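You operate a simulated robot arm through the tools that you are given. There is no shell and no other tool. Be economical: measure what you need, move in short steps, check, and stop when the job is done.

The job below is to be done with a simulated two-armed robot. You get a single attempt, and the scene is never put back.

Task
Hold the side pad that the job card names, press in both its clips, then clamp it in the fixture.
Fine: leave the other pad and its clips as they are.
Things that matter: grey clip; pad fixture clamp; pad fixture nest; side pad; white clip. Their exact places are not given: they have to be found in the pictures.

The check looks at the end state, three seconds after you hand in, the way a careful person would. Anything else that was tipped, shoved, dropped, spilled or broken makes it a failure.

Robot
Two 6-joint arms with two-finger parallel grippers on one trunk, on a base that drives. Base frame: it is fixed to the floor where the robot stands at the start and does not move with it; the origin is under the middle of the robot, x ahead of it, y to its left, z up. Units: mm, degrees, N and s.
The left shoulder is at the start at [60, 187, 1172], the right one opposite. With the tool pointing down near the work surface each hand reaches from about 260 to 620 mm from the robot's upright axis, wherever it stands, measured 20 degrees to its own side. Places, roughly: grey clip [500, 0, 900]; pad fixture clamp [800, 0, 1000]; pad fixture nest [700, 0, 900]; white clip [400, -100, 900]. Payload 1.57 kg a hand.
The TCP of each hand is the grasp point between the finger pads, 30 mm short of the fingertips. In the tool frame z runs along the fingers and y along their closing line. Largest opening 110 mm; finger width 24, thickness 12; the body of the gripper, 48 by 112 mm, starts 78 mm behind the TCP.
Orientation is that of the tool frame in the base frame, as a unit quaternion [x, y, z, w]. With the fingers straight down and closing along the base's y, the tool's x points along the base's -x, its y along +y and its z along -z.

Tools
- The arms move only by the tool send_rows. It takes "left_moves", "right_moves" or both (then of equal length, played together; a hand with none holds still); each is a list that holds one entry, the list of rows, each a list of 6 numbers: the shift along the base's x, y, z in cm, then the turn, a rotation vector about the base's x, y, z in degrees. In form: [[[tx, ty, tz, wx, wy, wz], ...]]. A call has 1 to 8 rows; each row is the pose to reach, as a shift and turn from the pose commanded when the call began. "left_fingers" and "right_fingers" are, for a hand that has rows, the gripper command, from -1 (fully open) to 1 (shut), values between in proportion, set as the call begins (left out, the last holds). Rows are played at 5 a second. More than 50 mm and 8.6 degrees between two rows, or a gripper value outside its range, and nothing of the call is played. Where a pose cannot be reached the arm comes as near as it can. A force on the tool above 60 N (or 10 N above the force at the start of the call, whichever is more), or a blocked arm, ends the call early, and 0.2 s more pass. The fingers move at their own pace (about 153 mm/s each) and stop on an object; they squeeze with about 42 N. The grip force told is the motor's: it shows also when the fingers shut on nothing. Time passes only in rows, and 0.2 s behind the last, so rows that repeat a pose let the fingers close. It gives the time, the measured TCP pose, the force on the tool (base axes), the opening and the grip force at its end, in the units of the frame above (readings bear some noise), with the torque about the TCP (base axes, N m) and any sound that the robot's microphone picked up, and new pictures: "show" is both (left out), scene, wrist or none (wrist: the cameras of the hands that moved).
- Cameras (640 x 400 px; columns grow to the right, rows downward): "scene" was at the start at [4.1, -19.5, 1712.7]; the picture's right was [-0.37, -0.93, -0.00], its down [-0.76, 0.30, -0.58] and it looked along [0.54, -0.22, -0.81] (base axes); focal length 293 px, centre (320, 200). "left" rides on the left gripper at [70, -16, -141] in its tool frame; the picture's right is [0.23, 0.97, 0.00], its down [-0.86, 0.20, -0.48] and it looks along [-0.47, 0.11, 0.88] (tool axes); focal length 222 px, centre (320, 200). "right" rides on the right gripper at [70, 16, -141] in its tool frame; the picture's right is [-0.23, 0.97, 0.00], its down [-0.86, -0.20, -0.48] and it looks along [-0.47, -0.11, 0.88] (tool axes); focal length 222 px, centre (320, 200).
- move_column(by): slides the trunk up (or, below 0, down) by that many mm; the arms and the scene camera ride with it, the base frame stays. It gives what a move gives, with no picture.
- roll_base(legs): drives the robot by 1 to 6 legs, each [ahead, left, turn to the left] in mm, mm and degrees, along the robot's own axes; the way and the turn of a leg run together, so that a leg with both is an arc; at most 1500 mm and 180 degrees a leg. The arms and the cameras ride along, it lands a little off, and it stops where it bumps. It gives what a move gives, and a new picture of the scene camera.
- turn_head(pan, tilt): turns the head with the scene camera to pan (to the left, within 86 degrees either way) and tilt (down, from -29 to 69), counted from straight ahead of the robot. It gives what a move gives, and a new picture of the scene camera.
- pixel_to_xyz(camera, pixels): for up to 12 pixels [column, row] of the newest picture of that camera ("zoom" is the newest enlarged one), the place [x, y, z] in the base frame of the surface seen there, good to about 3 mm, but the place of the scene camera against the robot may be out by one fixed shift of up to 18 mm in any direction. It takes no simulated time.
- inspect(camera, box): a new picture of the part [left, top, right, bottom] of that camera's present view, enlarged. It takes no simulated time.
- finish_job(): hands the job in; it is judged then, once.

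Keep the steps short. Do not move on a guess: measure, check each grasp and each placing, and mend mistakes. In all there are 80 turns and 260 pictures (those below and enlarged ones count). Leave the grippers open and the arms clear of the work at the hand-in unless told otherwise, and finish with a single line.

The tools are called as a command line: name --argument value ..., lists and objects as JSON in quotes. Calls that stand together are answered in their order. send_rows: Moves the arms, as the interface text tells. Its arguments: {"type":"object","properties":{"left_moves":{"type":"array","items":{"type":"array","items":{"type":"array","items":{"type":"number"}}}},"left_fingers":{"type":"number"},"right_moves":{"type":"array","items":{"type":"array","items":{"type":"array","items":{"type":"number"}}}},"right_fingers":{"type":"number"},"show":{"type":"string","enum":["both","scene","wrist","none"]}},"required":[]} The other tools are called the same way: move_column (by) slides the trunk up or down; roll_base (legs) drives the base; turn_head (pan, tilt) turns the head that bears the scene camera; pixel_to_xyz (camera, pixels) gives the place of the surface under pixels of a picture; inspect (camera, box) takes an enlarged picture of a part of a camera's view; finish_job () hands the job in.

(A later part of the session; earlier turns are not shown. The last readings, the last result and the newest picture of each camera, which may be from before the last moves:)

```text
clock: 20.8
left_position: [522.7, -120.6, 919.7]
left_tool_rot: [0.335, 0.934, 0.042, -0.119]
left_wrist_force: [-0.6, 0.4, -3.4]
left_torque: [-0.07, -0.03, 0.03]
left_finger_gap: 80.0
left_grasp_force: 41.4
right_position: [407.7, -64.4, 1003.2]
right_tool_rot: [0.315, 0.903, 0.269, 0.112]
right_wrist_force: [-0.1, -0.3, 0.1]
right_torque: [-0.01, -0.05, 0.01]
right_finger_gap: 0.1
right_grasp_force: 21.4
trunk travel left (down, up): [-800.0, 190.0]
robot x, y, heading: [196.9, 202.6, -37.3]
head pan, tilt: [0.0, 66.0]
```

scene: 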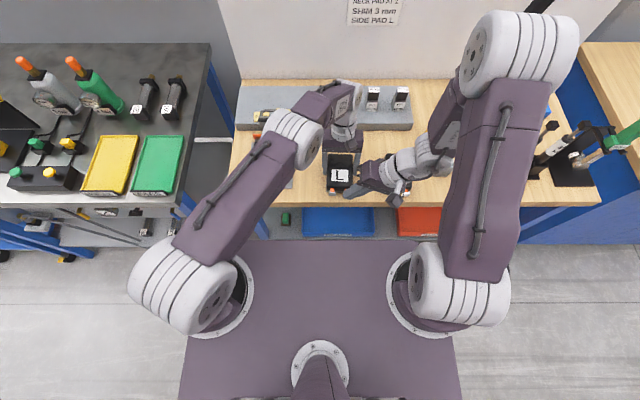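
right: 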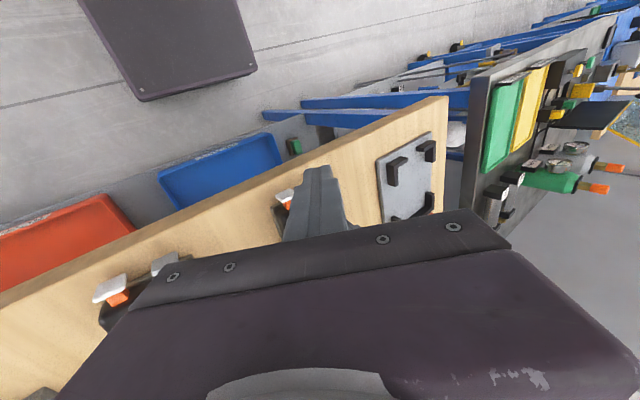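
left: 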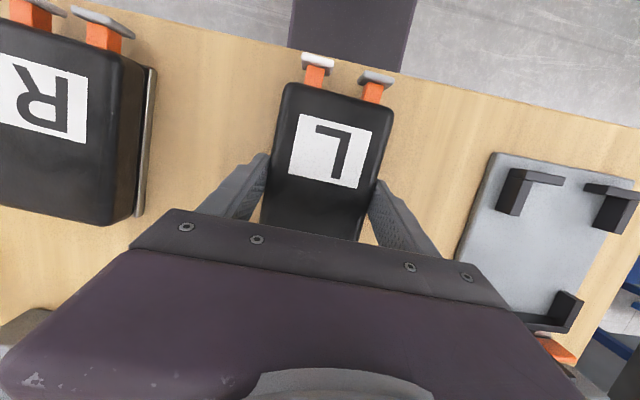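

Reachable and clear. Now down to z≈923 in front of the white clip.

send_rows --right_moves '[[[0, -0.3, -3, 0, 0, 0], [0, -0.3, -6, 0, 0, 0], [0, -0.3, -8, 0, 0, 0], [0, -0.3, -8, 0, 0, 0]]]' --right_fingers 1 --show "wrist"

inspect --camera "left" --box '[240, 0, 440, 125]'

```text
clock: 21.8
left_position: [523.5, -120.2, 919.0]
left_tool_rot: [0.334, 0.934, 0.041, -0.119]
left_wrist_force: [-0.8, -0.2, -3.7]
left_torque: [-0.03, -0.01, -0.03]
left_finger_gap: 79.4
left_grasp_force: 41.5
right_position: [408.3, -70.4, 923.6]
right_tool_rot: [0.315, 0.903, 0.269, 0.113]
right_wrist_force: [0.5, -0.3, 0.2]
right_torque: [0.0, 0.0, 0.01]
right_finger_gap: 0.0
right_grasp_force: 21.6
trunk travel left (down, up): [-800.0, 190.0]
robot x, y, heading: [199.7, 205.4, -37.5]
head pan, tilt: [0.0, 66.0]
```

right: 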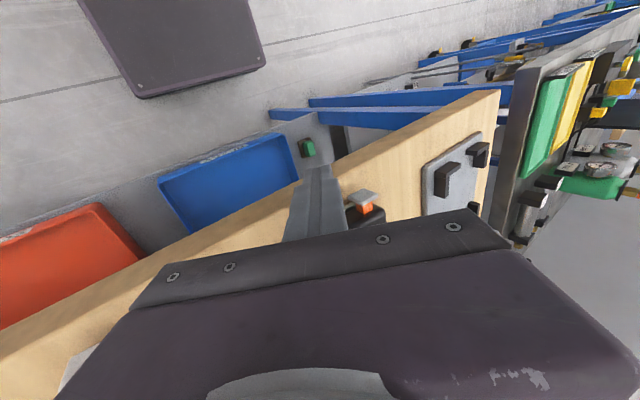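

```text
3.20 times, centred on (340, 62) of left
```

zoom: 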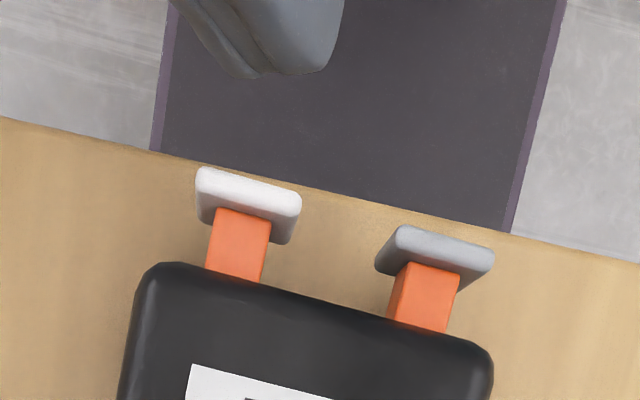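

The fingertip is in line, ~3 mm too far left. I measure tip and head to know the gap.

pixel_to_xyz --camera "zoom" --pixels '[[300, 68], [260, 60], [320, 40], [250, 188], [252, 192], [225, 180], [285, 196]]'

```text
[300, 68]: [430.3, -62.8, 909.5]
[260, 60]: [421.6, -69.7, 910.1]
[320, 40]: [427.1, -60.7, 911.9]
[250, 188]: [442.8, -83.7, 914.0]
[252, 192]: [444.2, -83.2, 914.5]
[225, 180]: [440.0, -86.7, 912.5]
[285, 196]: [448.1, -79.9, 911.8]
```

send_rows --right_moves '[[[0.68, -1.07, 0, 0, 0, 0], [1.45, -1.71, 0, 0, 0, 0], [1.83, -2.03, 0, 0, 0, 0], [2.07, -2.22, 0, 0, 0, 0]]]' --right_fingers 1 --show "none"

inspect --camera "left" --box '[240, 0, 440, 125]'

```text
clock: 22.8
left_position: [523.5, -120.8, 918.2]
left_tool_rot: [0.334, 0.934, 0.041, -0.119]
left_wrist_force: [0.0, -0.8, -2.0]
left_torque: [-0.05, -0.03, 0.02]
left_finger_gap: 79.8
left_grasp_force: 42.0
right_position: [427.9, -94.4, 923.8]
right_tool_rot: [0.316, 0.903, 0.268, 0.112]
right_wrist_force: [0.7, 0.0, -0.8]
right_torque: [-0.01, 0.04, 0.01]
right_finger_gap: 0.0
right_grasp_force: 20.9
trunk travel left (down, up): [-800.0, 190.0]
robot x, y, heading: [198.2, 204.5, -37.2]
head pan, tilt: [0.0, 66.0]
```

```text
3.20 times, centred on (340, 62) of left
```

zoom: 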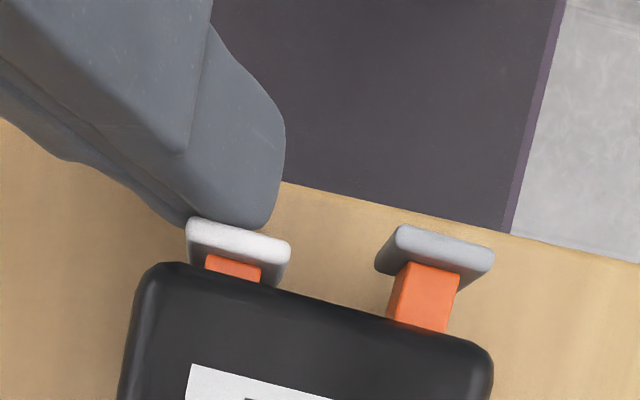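

The white clip is moving in smoothly (about half in). I keep pressing in small steps.

send_rows --right_moves '[[[0.15, -0.13, 0, 0, 0, 0], [0.31, -0.25, 0, 0, 0, 0], [0.46, -0.38, 0, 0, 0, 0], [0.54, -0.44, 0, 0, 0, 0]]]' --right_fingers 1 --show "none"

inspect --camera "left" --box '[240, 0, 440, 125]'

```text
clock: 23.8
left_position: [525.3, -121.6, 919.5]
left_tool_rot: [0.334, 0.934, 0.041, -0.118]
left_wrist_force: [8.4, -2.8, -1.3]
left_torque: [-0.05, -0.04, -0.01]
left_finger_gap: 79.6
left_grasp_force: 42.1
right_position: [435.7, -96.6, 924.2]
right_tool_rot: [0.315, 0.904, 0.269, 0.111]
right_wrist_force: [-9.6, 2.5, -0.9]
right_torque: [0.05, 0.2, 0.03]
right_finger_gap: 0.1
right_grasp_force: 21.1
trunk travel left (down, up): [-800.0, 190.0]
robot x, y, heading: [200.1, 205.4, -37.4]
head pan, tilt: [0.0, 66.0]
```

```text
3.20 times, centred on (340, 62) of left
```

zoom: 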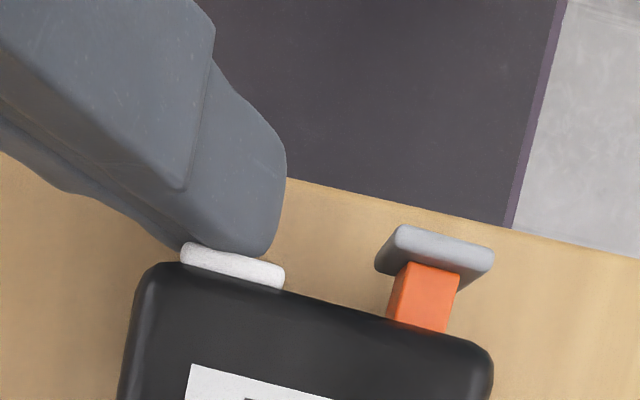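

Head nearly at the pad, 10 N. A little further, to a firm stop or click.

send_rows --right_moves '[[[0.08, -0.06, 0, 0, 0, 0], [0.15, -0.13, 0, 0, 0, 0], [0.23, -0.19, 0, 0, 0, 0], [0.31, -0.25, 0, 0, 0, 0], [0.39, -0.32, 0, 0, 0, 0]]]' --right_fingers 1 --show "none"

inspect --camera "left" --box '[240, 0, 440, 125]'

```text
clock: 25.0
left_position: [525.3, -122.5, 919.8]
left_tool_rot: [0.334, 0.934, 0.039, -0.117]
left_wrist_force: [25.3, -12.0, -4.8]
left_torque: [-0.05, -0.58, 0.2]
left_finger_gap: 79.7
left_grasp_force: 41.8
right_position: [438.8, -98.9, 923.9]
right_tool_rot: [0.315, 0.903, 0.269, 0.111]
right_wrist_force: [-26.0, 11.9, 1.3]
right_torque: [0.08, 0.57, 0.27]
right_finger_gap: 0.0
right_grasp_force: 21.7
trunk travel left (down, up): [-800.0, 190.0]
robot x, y, heading: [202.9, 203.0, -37.3]
head pan, tilt: [0.0, 66.0]
```

```text
3.20 times, centred on (340, 62) of left
```

zoom: 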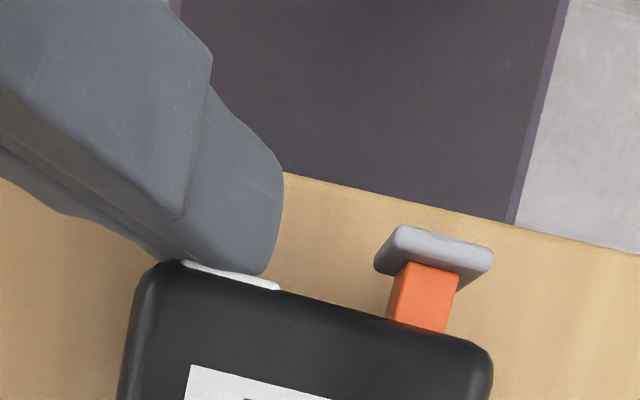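

29 N and still creeping in; no click yet. Push on a bit.

send_rows --right_moves '[[[0.08, -0.06, 0, 0, 0, 0], [0.15, -0.13, 0, 0, 0, 0], [0.23, -0.19, 0, 0, 0, 0], [0.31, -0.25, 0, 0, 0, 0]]]' --right_fingers 1 --show "none"

inspect --camera "left" --box '[240, 0, 440, 125]'

```text
clock: 26.0
left_position: [525.0, -121.0, 919.2]
left_tool_rot: [0.335, 0.934, 0.039, -0.115]
left_wrist_force: [34.1, -16.1, 2.2]
left_torque: [0.21, -0.46, 0.3]
left_finger_gap: 79.7
left_grasp_force: 41.9
right_position: [439.1, -99.7, 925.0]
right_tool_rot: [0.315, 0.904, 0.269, 0.109]
right_wrist_force: [-33.3, 17.3, -2.6]
right_torque: [0.12, 0.86, 0.34]
right_finger_gap: 0.1
right_grasp_force: 21.2
trunk travel left (down, up): [-800.0, 190.0]
robot x, y, heading: [200.8, 203.2, -37.5]
head pan, tilt: [0.0, 66.0]
```

```text
3.20 times, centred on (340, 62) of left
```

zoom: 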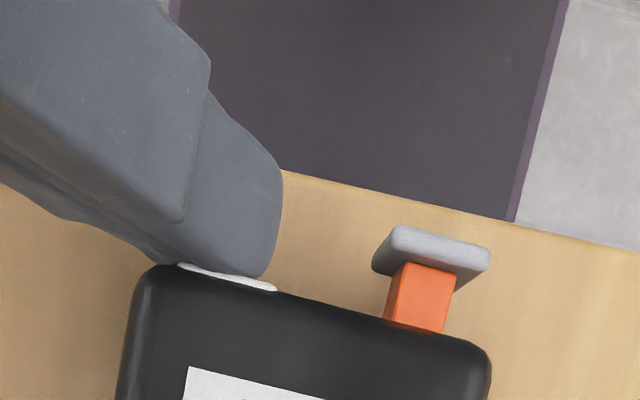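

It's at a stop: 37 N and no further travel. I back off to see whether it stays in.

send_rows --right_moves '[[[-0.8, 0.65, 0, 0, 0, 0], [-2.0, 1.65, 0, 0, 0, 0], [-3.1, 2.55, 0, 0, 0, 0]]]' --right_fingers 1 --show "none"

inspect --camera "left" --box '[240, 0, 440, 125]'

```text
clock: 26.8
left_position: [521.3, -118.8, 917.8]
left_tool_rot: [0.334, 0.934, 0.043, -0.12]
left_wrist_force: [-1.8, -0.5, 1.0]
left_torque: [0.42, 0.26, 0.17]
left_finger_gap: 79.5
left_grasp_force: 41.8
right_position: [410.4, -77.5, 926.5]
right_tool_rot: [0.314, 0.903, 0.269, 0.115]
right_wrist_force: [-0.4, 0.2, 0.0]
right_torque: [-0.01, -0.04, 0.01]
right_finger_gap: 0.4
right_grasp_force: 21.6
trunk travel left (down, up): [-800.0, 190.0]
robot x, y, heading: [201.0, 203.6, -37.6]
head pan, tilt: [0.0, 66.0]
```

```text
3.20 times, centred on (340, 62) of left
```

zoom: 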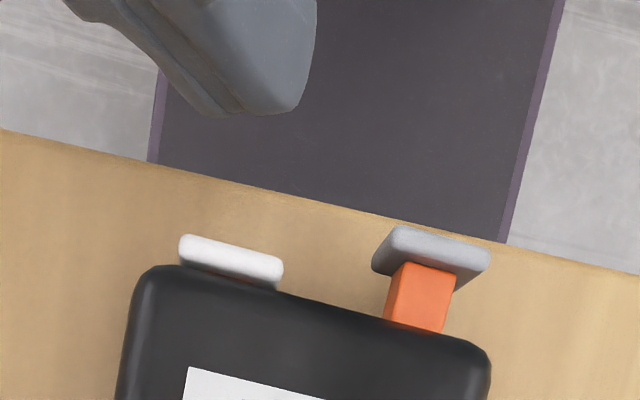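

inspect --camera "right" --box '[260, 140, 420, 240]'

inspect --camera "left" --box '[280, 60, 360, 110]'

inspect --camera "scene" --box '[310, 160, 370, 210]'

```text
4.00 times, centred on (340, 190) of right
```

zoom: 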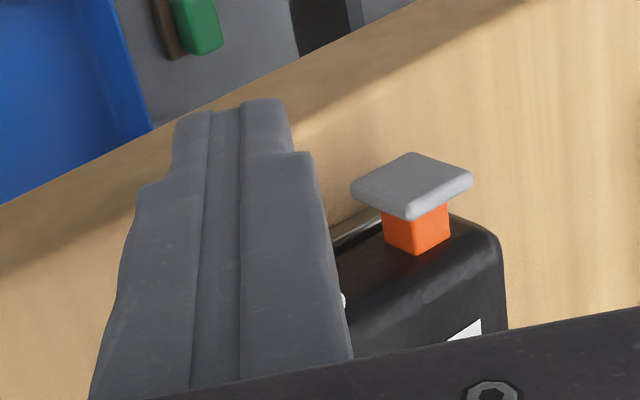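

```text
8.00 times, centred on (320, 85) of left
```

zoom: 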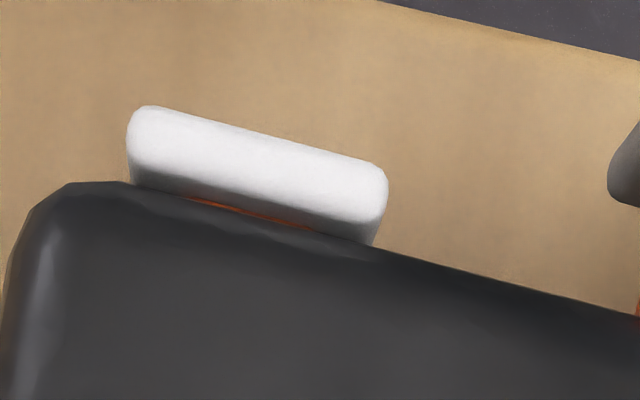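

```text
8.00 times, centred on (340, 185) of scene
```

zoom: 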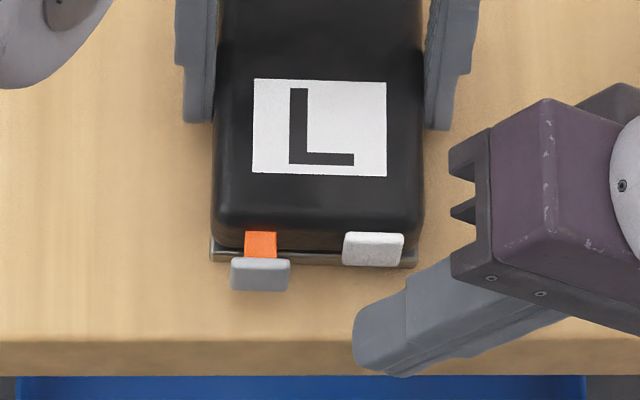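

A thin orange line remains and no click was heard. I press again, finger 6 mm higher (clear of the pad's base flange) and harder, noting where the force begins.

send_rows --right_moves '[[[0, 0, 0.5, 0, 0, 0], [1.6, -1.35, 0.5, 0, 0, 0], [2.2, -1.85, 0.5, 0, 0, 0], [2.5, -2.05, 0.5, 0, 0, 0]]]' --right_fingers 1 --show "none"

send_rows --right_moves '[[[0.15, -0.13, 0, 0, 0, 0], [0.31, -0.25, 0, 0, 0, 0], [0.46, -0.38, 0, 0, 0, 0], [0.62, -0.51, 0, 0, 0, 0], [0.77, -0.64, 0, 0, 0, 0], [0.93, -0.76, 0, 0, 0, 0], [1.08, -0.89, 0, 0, 0, 0], [1.24, -1.02, 0, 0, 0, 0]]]' --right_fingers 1 --show "none"

inspect --camera "left" --box '[280, 60, 360, 110]'

```text
clock: 27.8
left_position: [524.5, -120.7, 918.4]
left_tool_rot: [0.334, 0.934, 0.041, -0.118]
left_wrist_force: [8.0, -2.1, -2.4]
left_torque: [0.0, -0.03, -0.06]
left_finger_gap: 79.5
left_grasp_force: 42.1
right_position: [435.3, -96.5, 929.7]
right_tool_rot: [0.315, 0.903, 0.269, 0.111]
right_wrist_force: [-8.8, 3.3, 0.2]
right_torque: [0.08, 0.19, 0.04]
right_finger_gap: 0.1
right_grasp_force: 21.6
trunk travel left (down, up): [-800.0, 190.0]
robot x, y, heading: [201.5, 203.4, -37.2]
head pan, tilt: [0.0, 66.0]
```

```text
clock: 29.6
left_position: [527.1, -123.9, 920.0]
left_tool_rot: [0.335, 0.935, 0.038, -0.113]
left_wrist_force: [43.4, -23.5, 3.6]
left_torque: [0.29, -0.51, 0.41]
left_finger_gap: 79.8
left_grasp_force: 42.2
right_position: [443.8, -104.9, 930.2]
right_tool_rot: [0.314, 0.904, 0.271, 0.106]
right_wrist_force: [-42.4, 24.5, -7.5]
right_torque: [0.07, 1.49, 0.66]
right_finger_gap: 0.1
right_grasp_force: 21.6
trunk travel left (down, up): [-800.0, 190.0]
robot x, y, heading: [200.7, 204.3, -37.3]
head pan, tilt: [0.0, 66.0]
```

```text
8.00 times, centred on (320, 85) of left
```

zoom: 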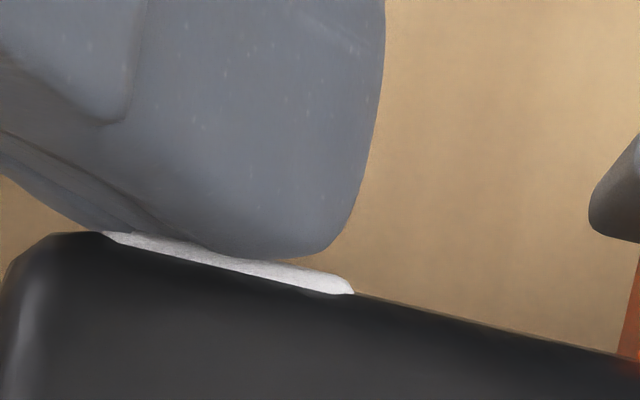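

49 N now; the pad has slid a few mm in the left grip. I back off and look at the clip's depth.

send_rows --right_moves '[[[-1.0, 0.8, 0, 0, 0, 0], [-3, 2.5, 0, 0, 0, 0], [-4, 3.3, 0, 0, 0, 0]]]' --right_fingers 1 --show "none"

inspect --camera "left" --box '[280, 60, 360, 110]'

inspect --camera "scene" --box '[310, 160, 370, 210]'

```text
clock: 30.4
left_position: [520.6, -120.6, 921.4]
left_tool_rot: [0.335, 0.934, 0.042, -0.12]
left_wrist_force: [-2.2, -5.2, 15.7]
left_torque: [-0.52, -1.03, -0.47]
left_finger_gap: 80.0
left_grasp_force: 41.8
right_position: [405.9, -76.2, 930.1]
right_tool_rot: [0.314, 0.903, 0.269, 0.113]
right_wrist_force: [-0.9, -0.2, -0.4]
right_torque: [0.02, 0.0, -0.03]
right_finger_gap: 0.0
right_grasp_force: 21.2
trunk travel left (down, up): [-800.0, 190.0]
robot x, y, heading: [200.5, 202.3, -37.4]
head pan, tilt: [0.0, 66.0]
```

```text
8.00 times, centred on (320, 85) of left
```

zoom: 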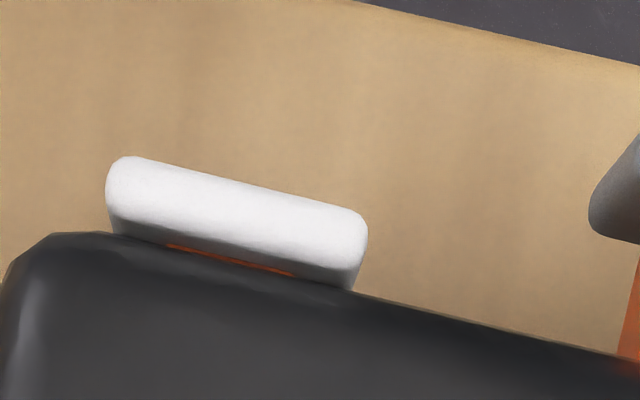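

```text
8.00 times, centred on (340, 185) of scene
```

zoom: 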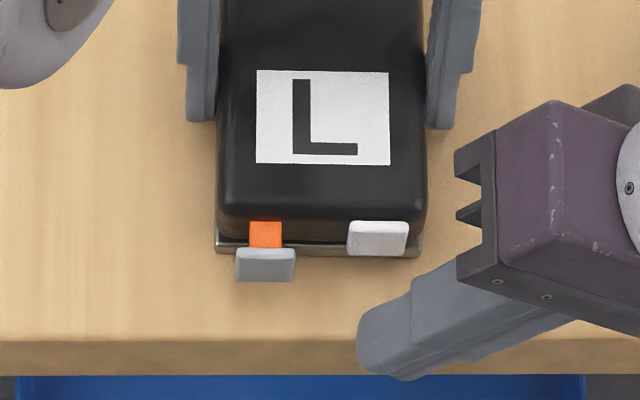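

Both times the white clip came back to the same depth (head against the pad), so it's latched with a bit of springiness. Now the grey clip: measure tip and head.

inspect --camera "left" --box '[240, 0, 440, 125]'

pixel_to_xyz --camera "left" --pixels '[[369, 81], [376, 81], [366, 75], [374, 78], [310, 83], [388, 80]]'

```text
3.20 times, centred on (340, 62) of left
```

zoom: 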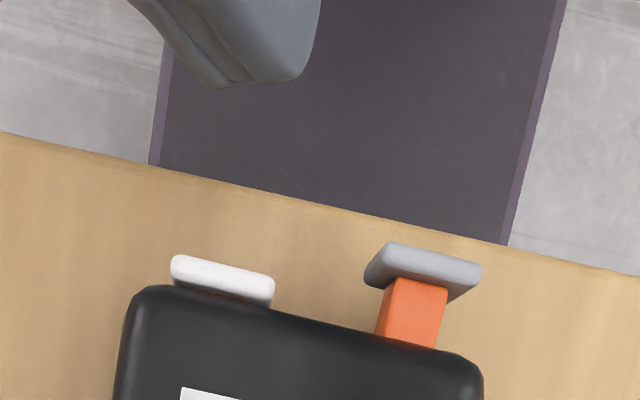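

```text
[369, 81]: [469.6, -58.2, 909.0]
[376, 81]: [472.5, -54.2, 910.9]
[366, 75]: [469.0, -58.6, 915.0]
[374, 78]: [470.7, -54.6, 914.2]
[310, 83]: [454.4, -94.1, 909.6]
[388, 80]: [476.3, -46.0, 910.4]
```

send_rows --right_moves '[[[0.9, 1.15, 0, 0, 0, 0], [1.8, 2.3, 0, 0, 0, 0], [2.7, 2.8, 0, 0, 0, 0], [3.4, 2.8, 0, 0, 0, 0]]]' --right_fingers 1 --show "scene"

inspect --camera "left" --box '[240, 0, 440, 125]'

```text
clock: 31.4
left_position: [521.3, -119.5, 920.6]
left_tool_rot: [0.334, 0.934, 0.042, -0.119]
left_wrist_force: [-6.1, -1.7, 7.9]
left_torque: [-0.23, -0.46, -0.15]
left_finger_gap: 79.7
left_grasp_force: 41.7
right_position: [441.5, -46.0, 931.2]
right_tool_rot: [0.316, 0.903, 0.269, 0.114]
right_wrist_force: [-0.3, 0.4, 0.2]
right_torque: [0.06, 0.02, 0.01]
right_finger_gap: 0.0
right_grasp_force: 21.4
trunk travel left (down, up): [-800.0, 190.0]
robot x, y, heading: [200.1, 200.0, -37.6]
head pan, tilt: [0.0, 66.0]
```

scene: 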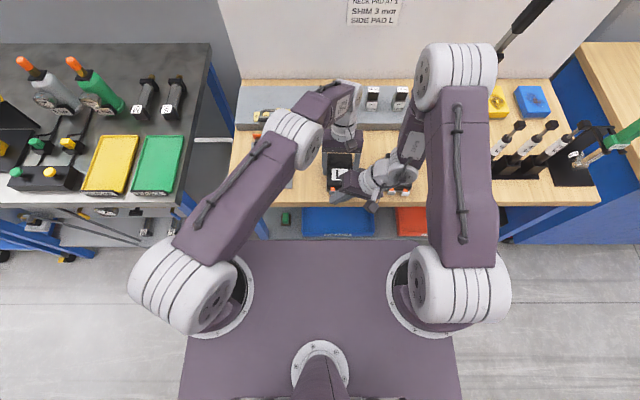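

```text
3.20 times, centred on (340, 62) of left
```

zoom: 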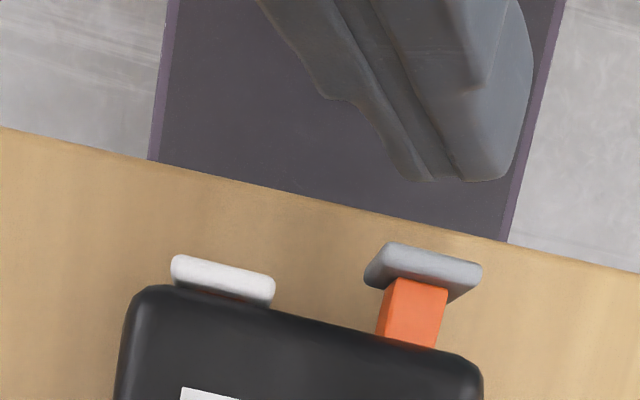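

In line within 5 mm (needs a shift right). I shift and press the grey clip.

send_rows --right_moves '[[[0.4, -0.75, 0, 0, 0, 0], [0.78, -1.28, 0, 0, 0, 0], [1.4, -1.79, 0, 0, 0, 0], [1.86, -2.17, 0, 0, 0, 0], [2.09, -2.36, 0, 0, 0, 0]]]' --right_fingers 1 --show "none"

inspect --camera "left" --box '[240, 0, 440, 125]'

```text
clock: 32.6
left_position: [523.4, -120.0, 919.4]
left_tool_rot: [0.334, 0.934, 0.041, -0.118]
left_wrist_force: [6.8, -2.5, -0.4]
left_torque: [-0.17, -0.51, -0.06]
left_finger_gap: 79.4
left_grasp_force: 42.0
right_position: [460.2, -69.7, 930.4]
right_tool_rot: [0.315, 0.903, 0.27, 0.11]
right_wrist_force: [-7.1, 4.3, 2.9]
right_torque: [0.1, 0.13, 0.11]
right_finger_gap: 0.2
right_grasp_force: 21.3
trunk travel left (down, up): [-800.0, 190.0]
robot x, y, heading: [199.8, 203.9, -37.5]
head pan, tilt: [0.0, 66.0]
```

```text
3.20 times, centred on (340, 62) of left
```

zoom: 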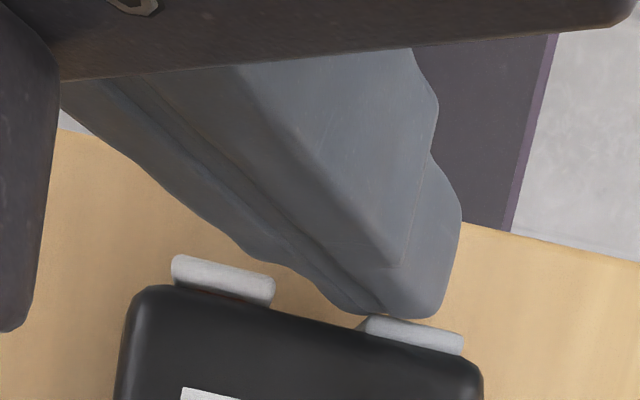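

send_rows --right_moves '[[[0.15, -0.13, 0, 0, 0, 0], [0.31, -0.25, 0, 0, 0, 0], [0.46, -0.38, 0, 0, 0, 0], [0.54, -0.44, 0, 0, 0, 0]]]' --right_fingers 1 --show "none"

inspect --camera "left" --box '[240, 0, 440, 125]'

```text
clock: 33.6
left_position: [524.6, -122.2, 920.1]
left_tool_rot: [0.335, 0.934, 0.041, -0.116]
left_wrist_force: [28.9, -12.1, -3.3]
left_torque: [-0.22, -0.37, -1.03]
left_finger_gap: 79.7
left_grasp_force: 42.2
right_position: [466.3, -72.8, 931.0]
right_tool_rot: [0.316, 0.903, 0.269, 0.109]
right_wrist_force: [-29.0, 12.2, 1.4]
right_torque: [0.34, 0.59, 0.38]
right_finger_gap: 0.3
right_grasp_force: 21.7
trunk travel left (down, up): [-800.0, 190.0]
robot x, y, heading: [198.9, 202.3, -37.3]
head pan, tilt: [0.0, 66.0]
```

```text
3.20 times, centred on (340, 62) of left
```

zoom: 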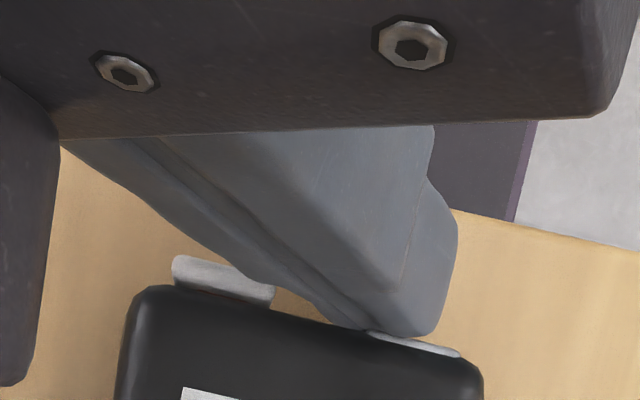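

send_rows --right_moves '[[[0.12, -0.1, 0, 0, 0, 0], [0.23, -0.19, 0, 0, 0, 0], [0.23, -0.19, 0, 0, 0, 0], [-0.8, 0.65, 0, 0, 0, 0], [-2.4, 2.0, 0, 0, 0, 0], [-4, 3.3, 0, 0, 0, 0]]]' --right_fingers 1 --show "none"

inspect --camera "left" --box '[240, 0, 440, 125]'

inspect --camera "left" --box '[340, 70, 420, 120]'

```text
clock: 35.0
left_position: [521.0, -120.8, 920.8]
left_tool_rot: [0.334, 0.934, 0.041, -0.12]
left_wrist_force: [-0.1, -3.2, 13.9]
left_torque: [-0.18, -1.21, -0.23]
left_finger_gap: 79.5
left_grasp_force: 41.8
right_position: [425.7, -42.9, 932.5]
right_tool_rot: [0.315, 0.903, 0.269, 0.114]
right_wrist_force: [0.5, -0.2, 0.2]
right_torque: [-0.03, 0.02, -0.01]
right_finger_gap: 0.1
right_grasp_force: 21.4
trunk travel left (down, up): [-800.0, 190.0]
robot x, y, heading: [201.9, 202.5, -37.2]
head pan, tilt: [0.0, 66.0]
```

```text
3.20 times, centred on (340, 62) of left
```

zoom: 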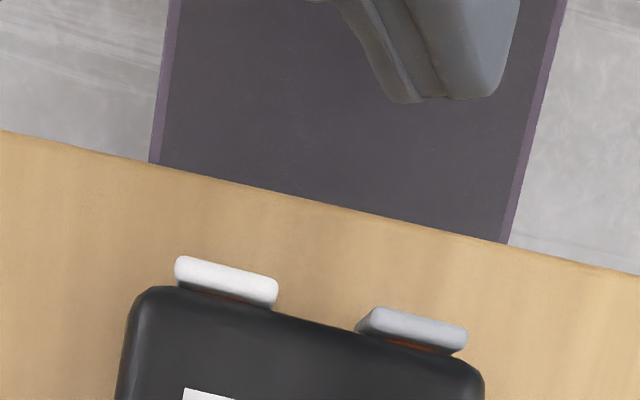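

```text
8.00 times, centred on (380, 95) of left
```

zoom: 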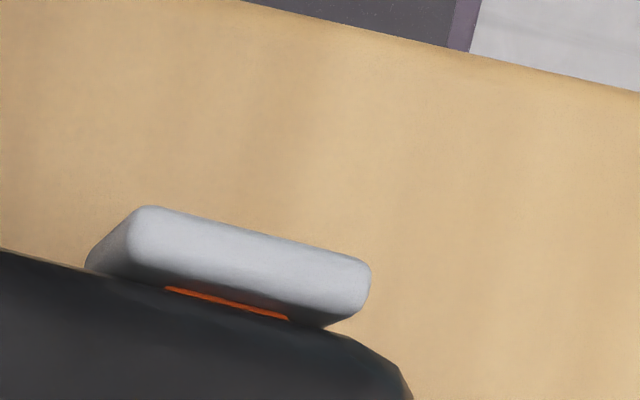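

Both clips are in at the same depth. I withdraw the right hand and upright it at its parking place.

send_rows --right_moves '[[[-1.5, 1.2, 3, 0, 0, 0], [-2.5, 1, 7, -4, 3.3, 0], [-4.5, -2, 11, -9, 7.4, 0], [-6.5, -5.5, 14, -14, 11.6, 0], [-8.5, -9, 17, -18.5, 15.3, 0], [-9.5, -13, 19, -23, 19, 0], [-10, -17, 20, -27, 22.3, 0]]]' --right_fingers 1 --show "scene"

```text
refused: row 3 steps farther than a row can; nothing moved
```

send_rows --right_moves '[[[-1.5, 1.2, 3, 0, 0, 0], [-2.3, 1, 7, -4, 3.3, 0], [-3.6, -1, 10.5, -9, 7.4, 0], [-5, -4, 13.5, -14, 11.6, 0], [-6.5, -7.5, 16, -18.5, 15.3, 0], [-8, -11, 18, -23, 19, 0], [-9.5, -15, 19, -27, 22.3, 0]]]' --right_fingers 1 --show "scene"

```text
clock: 36.6
left_position: [522.3, -120.5, 921.5]
left_tool_rot: [0.334, 0.934, 0.043, -0.118]
left_wrist_force: [-3.7, 2.7, 3.5]
left_torque: [0.01, -0.41, 0.12]
left_finger_gap: 79.5
left_grasp_force: 42.3
right_position: [333.0, -191.2, 1118.1]
right_tool_rot: [0.327, 0.945, -0.014, 0.007]
right_wrist_force: [-0.6, 0.5, -0.3]
right_torque: [0.0, -0.02, 0.03]
right_finger_gap: 0.1
right_grasp_force: 21.9
trunk travel left (down, up): [-800.0, 190.0]
robot x, y, heading: [203.0, 203.7, -37.3]
head pan, tilt: [0.0, 66.0]
```

scene: 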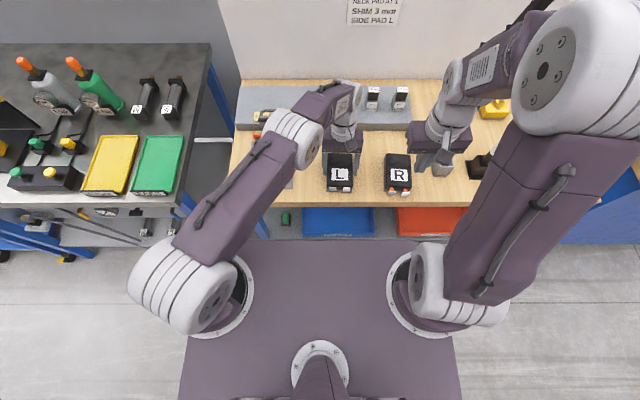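

Next: open the left hand, rise, and take the lean off, looking at the pad from above for an upright regrip.

send_rows --left_moves '[[[0, 0, 0, 0, 0, 0], [0, 0, 0, 0, 0, 0], [0, 0, 4, 0, 0, 0], [0, 0, 8, 0, 0, 0], [0, 0, 11, -4.8, -5.8, 0], [0, 0, 11, -9.5, -11.6, 0]]]' --left_fingers -1 --show "wrist"

inspect --camera "left" --box '[240, 40, 400, 220]'

```text
clock: 38.0
left_position: [521.5, -118.8, 1032.2]
left_tool_rot: [0.337, 0.942, -0.003, 0.005]
left_wrist_force: [0.4, 0.3, 0.1]
left_torque: [0.0, -0.05, -0.01]
left_finger_gap: 110.1
left_grasp_force: 0.1
right_position: [333.6, -191.1, 1119.5]
right_tool_rot: [0.326, 0.945, -0.014, 0.007]
right_wrist_force: [-0.5, -0.6, -0.3]
right_torque: [-0.03, -0.04, -0.02]
right_finger_gap: 0.0
right_grasp_force: 21.2
trunk travel left (down, up): [-800.0, 190.0]
robot x, y, heading: [200.3, 200.7, -37.4]
head pan, tilt: [0.0, 66.0]
```

left: 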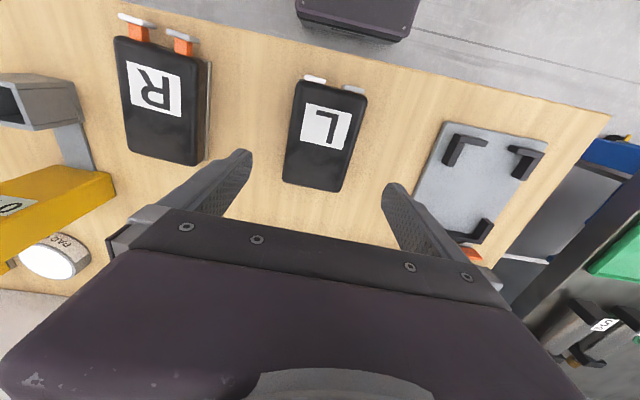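

```text
2.22 times, centred on (320, 130) of left
```

zoom: 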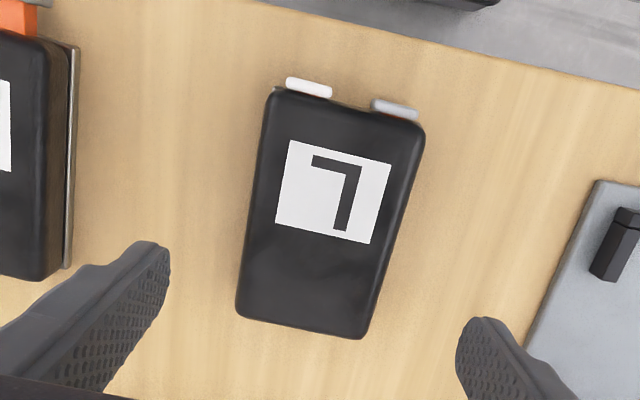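

Both clips look fully in from above. Measuring the pad's corners and the nest's posts.

pixel_to_xyz --camera "zoom" --pixels '[[272, 100], [420, 132], [240, 305], [364, 328], [345, 120], [300, 320]]'

inspect --camera "left" --box '[400, 100, 580, 260]'

```text
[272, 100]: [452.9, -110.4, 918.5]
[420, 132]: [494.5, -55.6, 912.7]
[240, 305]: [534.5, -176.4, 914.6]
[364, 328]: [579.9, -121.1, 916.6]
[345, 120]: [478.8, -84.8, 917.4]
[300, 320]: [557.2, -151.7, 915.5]
```

```text
2.50 times, centred on (490, 180) of left
```

zoom: 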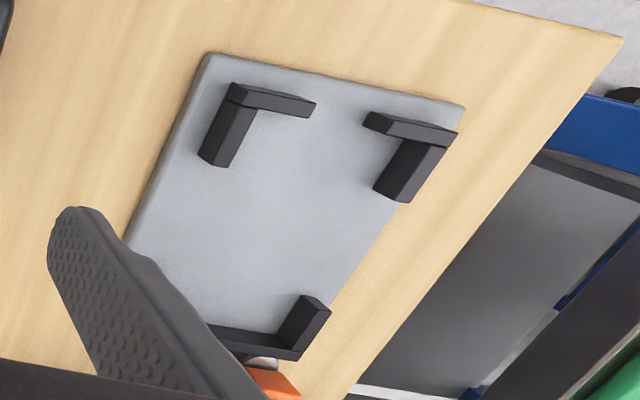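

Pad centre [515,-116], heading -38.3°. I align upright over the centre, lower and grip.

send_rows --left_moves '[[[-0.8, 0.5, 0, 0, 0, 1.1], [-0.8, 0.5, -4.5, 0, 0, 1.1], [-0.8, 0.5, -9, 0, 0, 1.1], [-0.8, 0.5, -11.7, 0, 0, 1.1]]]' --left_fingers -1 --show "none"

send_rows --left_moves '[[[0, 0, 0, 0, 0, 0], [0, 0, 0, 0, 0, 0], [0, 0, 0, 0, 0, 0], [0, 0, 0, 0, 0, 0]]]' --left_fingers 1 --show "wrist"

```text
clock: 39.0
left_position: [515.7, -113.9, 913.0]
left_tool_rot: [0.328, 0.945, -0.003, 0.005]
left_wrist_force: [0.1, 0.1, -0.2]
left_torque: [0.0, 0.0, -0.01]
left_finger_gap: 109.5
left_grasp_force: 0.1
right_position: [334.8, -190.7, 1118.7]
right_tool_rot: [0.325, 0.945, -0.013, 0.007]
right_wrist_force: [0.0, 0.6, -0.5]
right_torque: [0.0, 0.02, 0.01]
right_finger_gap: 0.3
right_grasp_force: 21.5
trunk travel left (down, up): [-800.0, 190.0]
robot x, y, heading: [201.4, 201.5, -37.2]
head pan, tilt: [0.0, 66.0]
```

```text
clock: 40.0
left_position: [513.6, -113.0, 911.6]
left_tool_rot: [0.329, 0.944, -0.003, 0.004]
left_wrist_force: [-1.2, -0.1, -0.4]
left_torque: [0.01, -0.09, 0.02]
left_finger_gap: 80.3
left_grasp_force: 41.8
right_position: [335.3, -193.0, 1117.5]
right_tool_rot: [0.326, 0.945, -0.014, 0.008]
right_wrist_force: [0.5, 0.0, 0.0]
right_torque: [-0.01, 0.0, -0.03]
right_finger_gap: 0.0
right_grasp_force: 21.9
trunk travel left (down, up): [-800.0, 190.0]
robot x, y, heading: [201.2, 204.9, -37.3]
head pan, tilt: [0.0, 66.0]
```

left: 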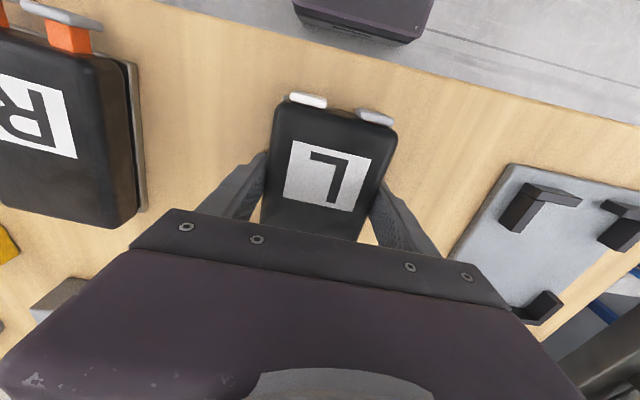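

Gripped upright (80.3 mm, 42 N). I lift 90 mm and check the hold, then measure the nest.

send_rows --left_moves '[[[0, 0, 3, 0, 0, 0], [0, 0, 6, 0, 0, 0], [0, 0, 9, 0, 0, 0], [1.5, 2, 9, 0, 0, 0], [3, 4, 9, 0, 0, 0], [4.5, 6, 9, 0, 0, 0]]]' --left_fingers 1 --show "wrist"

inspect --camera "left" --box '[340, 60, 520, 240]'

```text
clock: 41.4
left_position: [559.4, -53.2, 1003.9]
left_tool_rot: [0.328, 0.945, -0.003, 0.003]
left_wrist_force: [0.2, 0.3, 0.4]
left_torque: [0.02, -0.03, 0.02]
left_finger_gap: 0.0
left_grasp_force: 21.6
right_position: [333.5, -189.6, 1118.4]
right_tool_rot: [0.326, 0.945, -0.014, 0.008]
right_wrist_force: [0.5, -0.9, -0.4]
right_torque: [-0.02, 0.02, -0.01]
right_finger_gap: 0.0
right_grasp_force: 21.3
trunk travel left (down, up): [-800.0, 190.0]
robot x, y, heading: [199.9, 206.9, -37.4]
head pan, tilt: [0.0, 66.0]
```

left: 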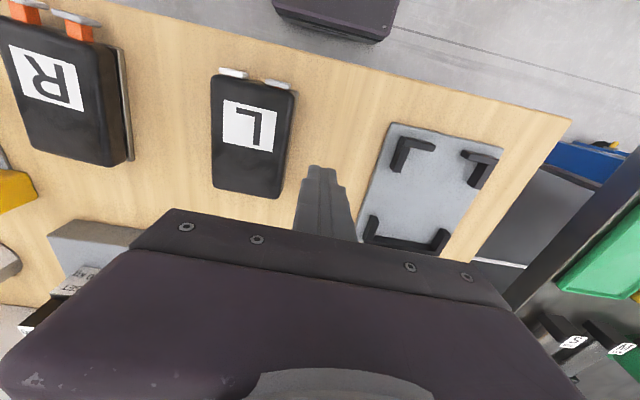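

```text
2.22 times, centred on (430, 150) of left
```

zoom: 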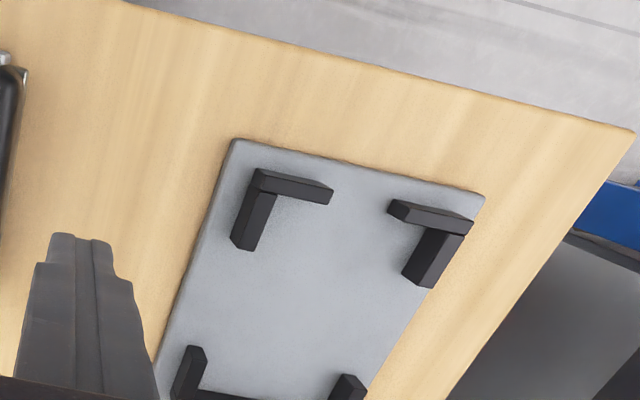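

The pad slipped out and stays flat on the bench; the grip was only on its thin base flange. I look at the pad's profile to find a better grip height.

inspect --camera "left" --box '[190, 50, 320, 210]'

inspect --camera "right" --box '[180, 60, 480, 240]'

inspect --camera "scene" --box '[310, 145, 370, 205]'

```text
2.50 times, centred on (255, 130) of left
```

zoom: 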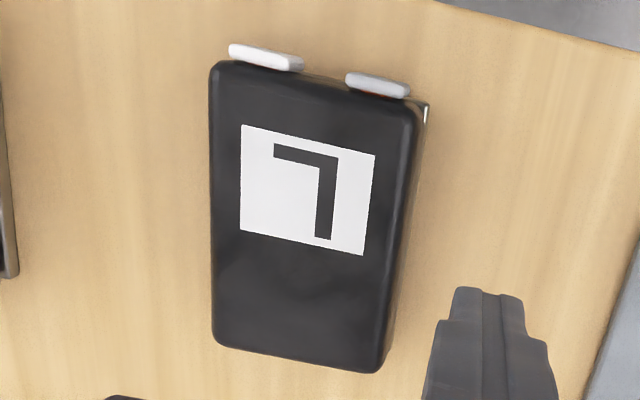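

```text
2.13 times, centred on (330, 150) of right
```

zoom: 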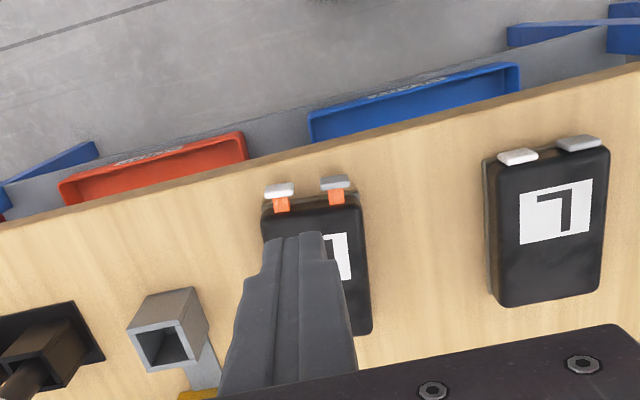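

```text
6.67 times, centred on (340, 175) of scene
```

zoom: 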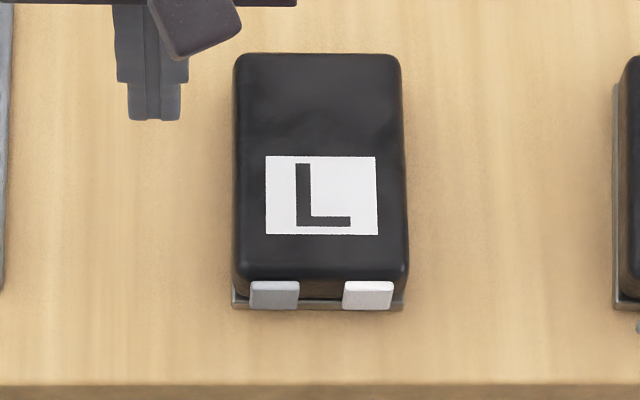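

I go back, open, and regrip higher (tips at z≈893, above the flange, on the body), then lift slowly.

send_rows --left_moves '[[[-1.5, -2, 0, 0, 0, 0], [-3, -4.1, 0, 0, 0, 0], [-4.4, -6.2, 0, 0, 0, 0], [-4.4, -6.2, 0, 0, 0, 0], [-4.4, -6.2, -4, 0, 0, 0], [-4.4, -6.2, -7.9, 0, 0, 0]]]' --left_fingers -1 --show "wrist"

send_rows --left_moves '[[[0, 0, 0, 0, 0, 0], [0, 0, 0, 0, 0, 0], [0, 0, 0, 0, 0, 0], [0, 0, 0, 0, 0, 0], [0, 0, 0, 0, 0, 0]]]' --left_fingers 1 --show "wrist"

```text
clock: 42.8
left_position: [515.4, -117.7, 924.6]
left_tool_rot: [0.328, 0.945, -0.003, 0.004]
left_wrist_force: [-0.3, -0.9, 0.0]
left_torque: [-0.01, 0.01, 0.03]
left_finger_gap: 110.0
left_grasp_force: 0.0
right_position: [335.0, -191.4, 1117.6]
right_tool_rot: [0.326, 0.945, -0.014, 0.007]
right_wrist_force: [0.2, 0.5, -1.1]
right_torque: [0.04, 0.04, -0.03]
right_finger_gap: 0.0
right_grasp_force: 21.4
trunk travel left (down, up): [-800.0, 190.0]
robot x, y, heading: [200.7, 203.2, -37.2]
head pan, tilt: [0.0, 66.0]
```

left: 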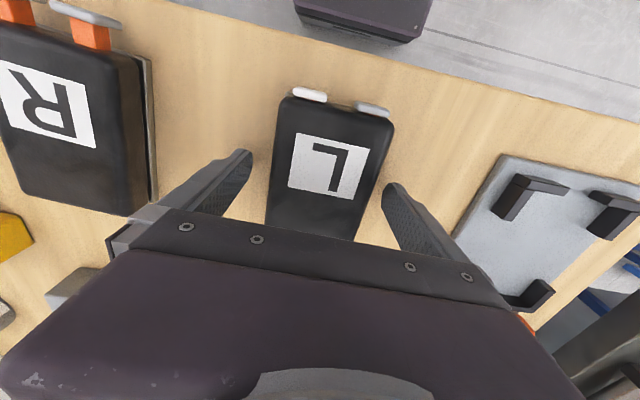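

```text
clock: 44.0
left_position: [516.6, -115.7, 925.8]
left_tool_rot: [0.328, 0.945, -0.001, 0.004]
left_wrist_force: [0.5, 0.5, 0.3]
left_torque: [-0.01, 0.01, -0.02]
left_finger_gap: 79.3
left_grasp_force: 42.0
right_position: [334.7, -191.7, 1117.2]
right_tool_rot: [0.326, 0.945, -0.013, 0.006]
right_wrist_force: [0.3, -0.1, 1.1]
right_torque: [0.01, 0.0, 0.0]
right_finger_gap: 0.2
right_grasp_force: 20.9
trunk travel left (down, up): [-800.0, 190.0]
robot x, y, heading: [198.2, 203.6, -37.3]
head pan, tilt: [0.0, 66.0]
```

left: 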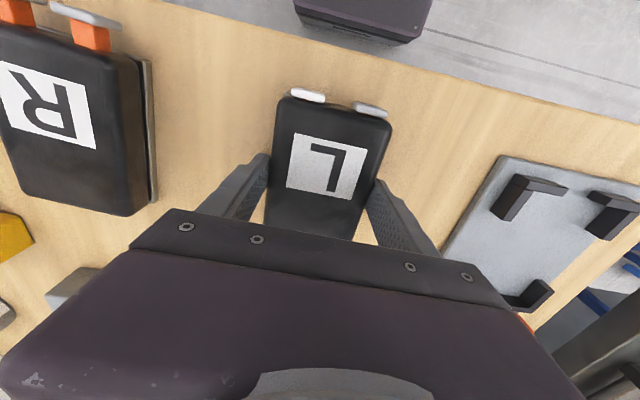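

Gap 79.3 mm on the body. Slow lift of 15 mm and check.

send_rows --left_moves '[[[0, 0, 0.3, 0, 0, 0], [0, 0, 0.6, 0, 0, 0], [0, 0, 1.0, 0, 0, 0], [0, 0, 1.5, 0, 0, 0], [0, 0, 1.5, 0, 0, 0]]]' --left_fingers 1 --show "wrist"

```text
clock: 45.2
left_position: [515.3, -117.3, 940.5]
left_tool_rot: [0.329, 0.944, -0.002, 0.004]
left_wrist_force: [-0.2, 0.0, -3.5]
left_torque: [-0.01, -0.01, 0.0]
left_finger_gap: 79.7
left_grasp_force: 42.1
right_position: [334.5, -191.5, 1117.8]
right_tool_rot: [0.325, 0.946, -0.013, 0.006]
right_wrist_force: [-0.1, -0.1, 0.9]
right_torque: [0.01, 0.01, 0.01]
right_finger_gap: 0.2
right_grasp_force: 21.0
trunk travel left (down, up): [-800.0, 190.0]
robot x, y, heading: [199.6, 201.2, -37.8]
head pan, tilt: [0.0, 66.0]
```

left: 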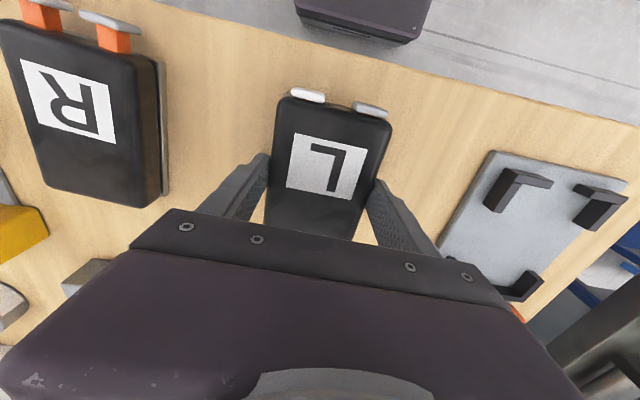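

It holds (3.5 N carried). I raise to carrying height and move part way to the nest, then measure the nest posts.

send_rows --left_moves '[[[0, 0, 2.5, 0, 0, 0], [0, 0, 5, 0, 0, 0], [1.5, 2, 6, 0, 0, 0], [3, 4, 6, 0, 0, 0], [4.5, 6, 6, 0, 0, 0], [6, 8, 6, 0, 0, 0]]]' --left_fingers 1 --show "wrist"

inspect --camera "left" --box '[360, 80, 520, 240]'

```text
clock: 46.6
left_position: [576.7, -37.5, 998.7]
left_tool_rot: [0.328, 0.945, -0.003, 0.003]
left_wrist_force: [-1.0, 0.5, -2.7]
left_torque: [0.0, 0.0, 0.01]
left_finger_gap: 79.5
left_grasp_force: 42.1
right_position: [335.0, -190.5, 1118.6]
right_tool_rot: [0.326, 0.945, -0.014, 0.007]
right_wrist_force: [-0.2, 0.7, -0.1]
right_torque: [-0.06, 0.01, 0.02]
right_finger_gap: 0.1
right_grasp_force: 21.1
trunk travel left (down, up): [-800.0, 190.0]
robot x, y, heading: [200.2, 200.5, -37.6]
head pan, tilt: [0.0, 66.0]
```

left: 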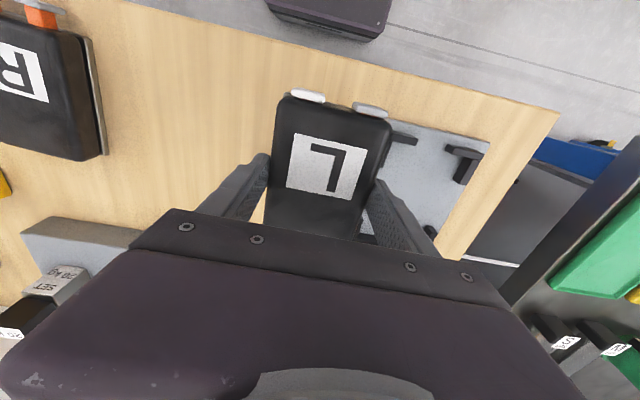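

```text
2.50 times, centred on (440, 160) of left
```

zoom: 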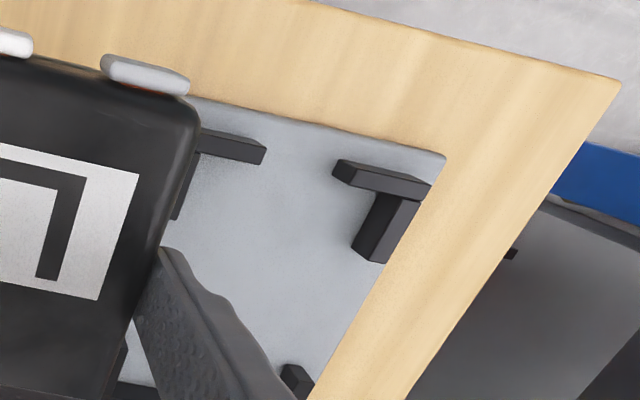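

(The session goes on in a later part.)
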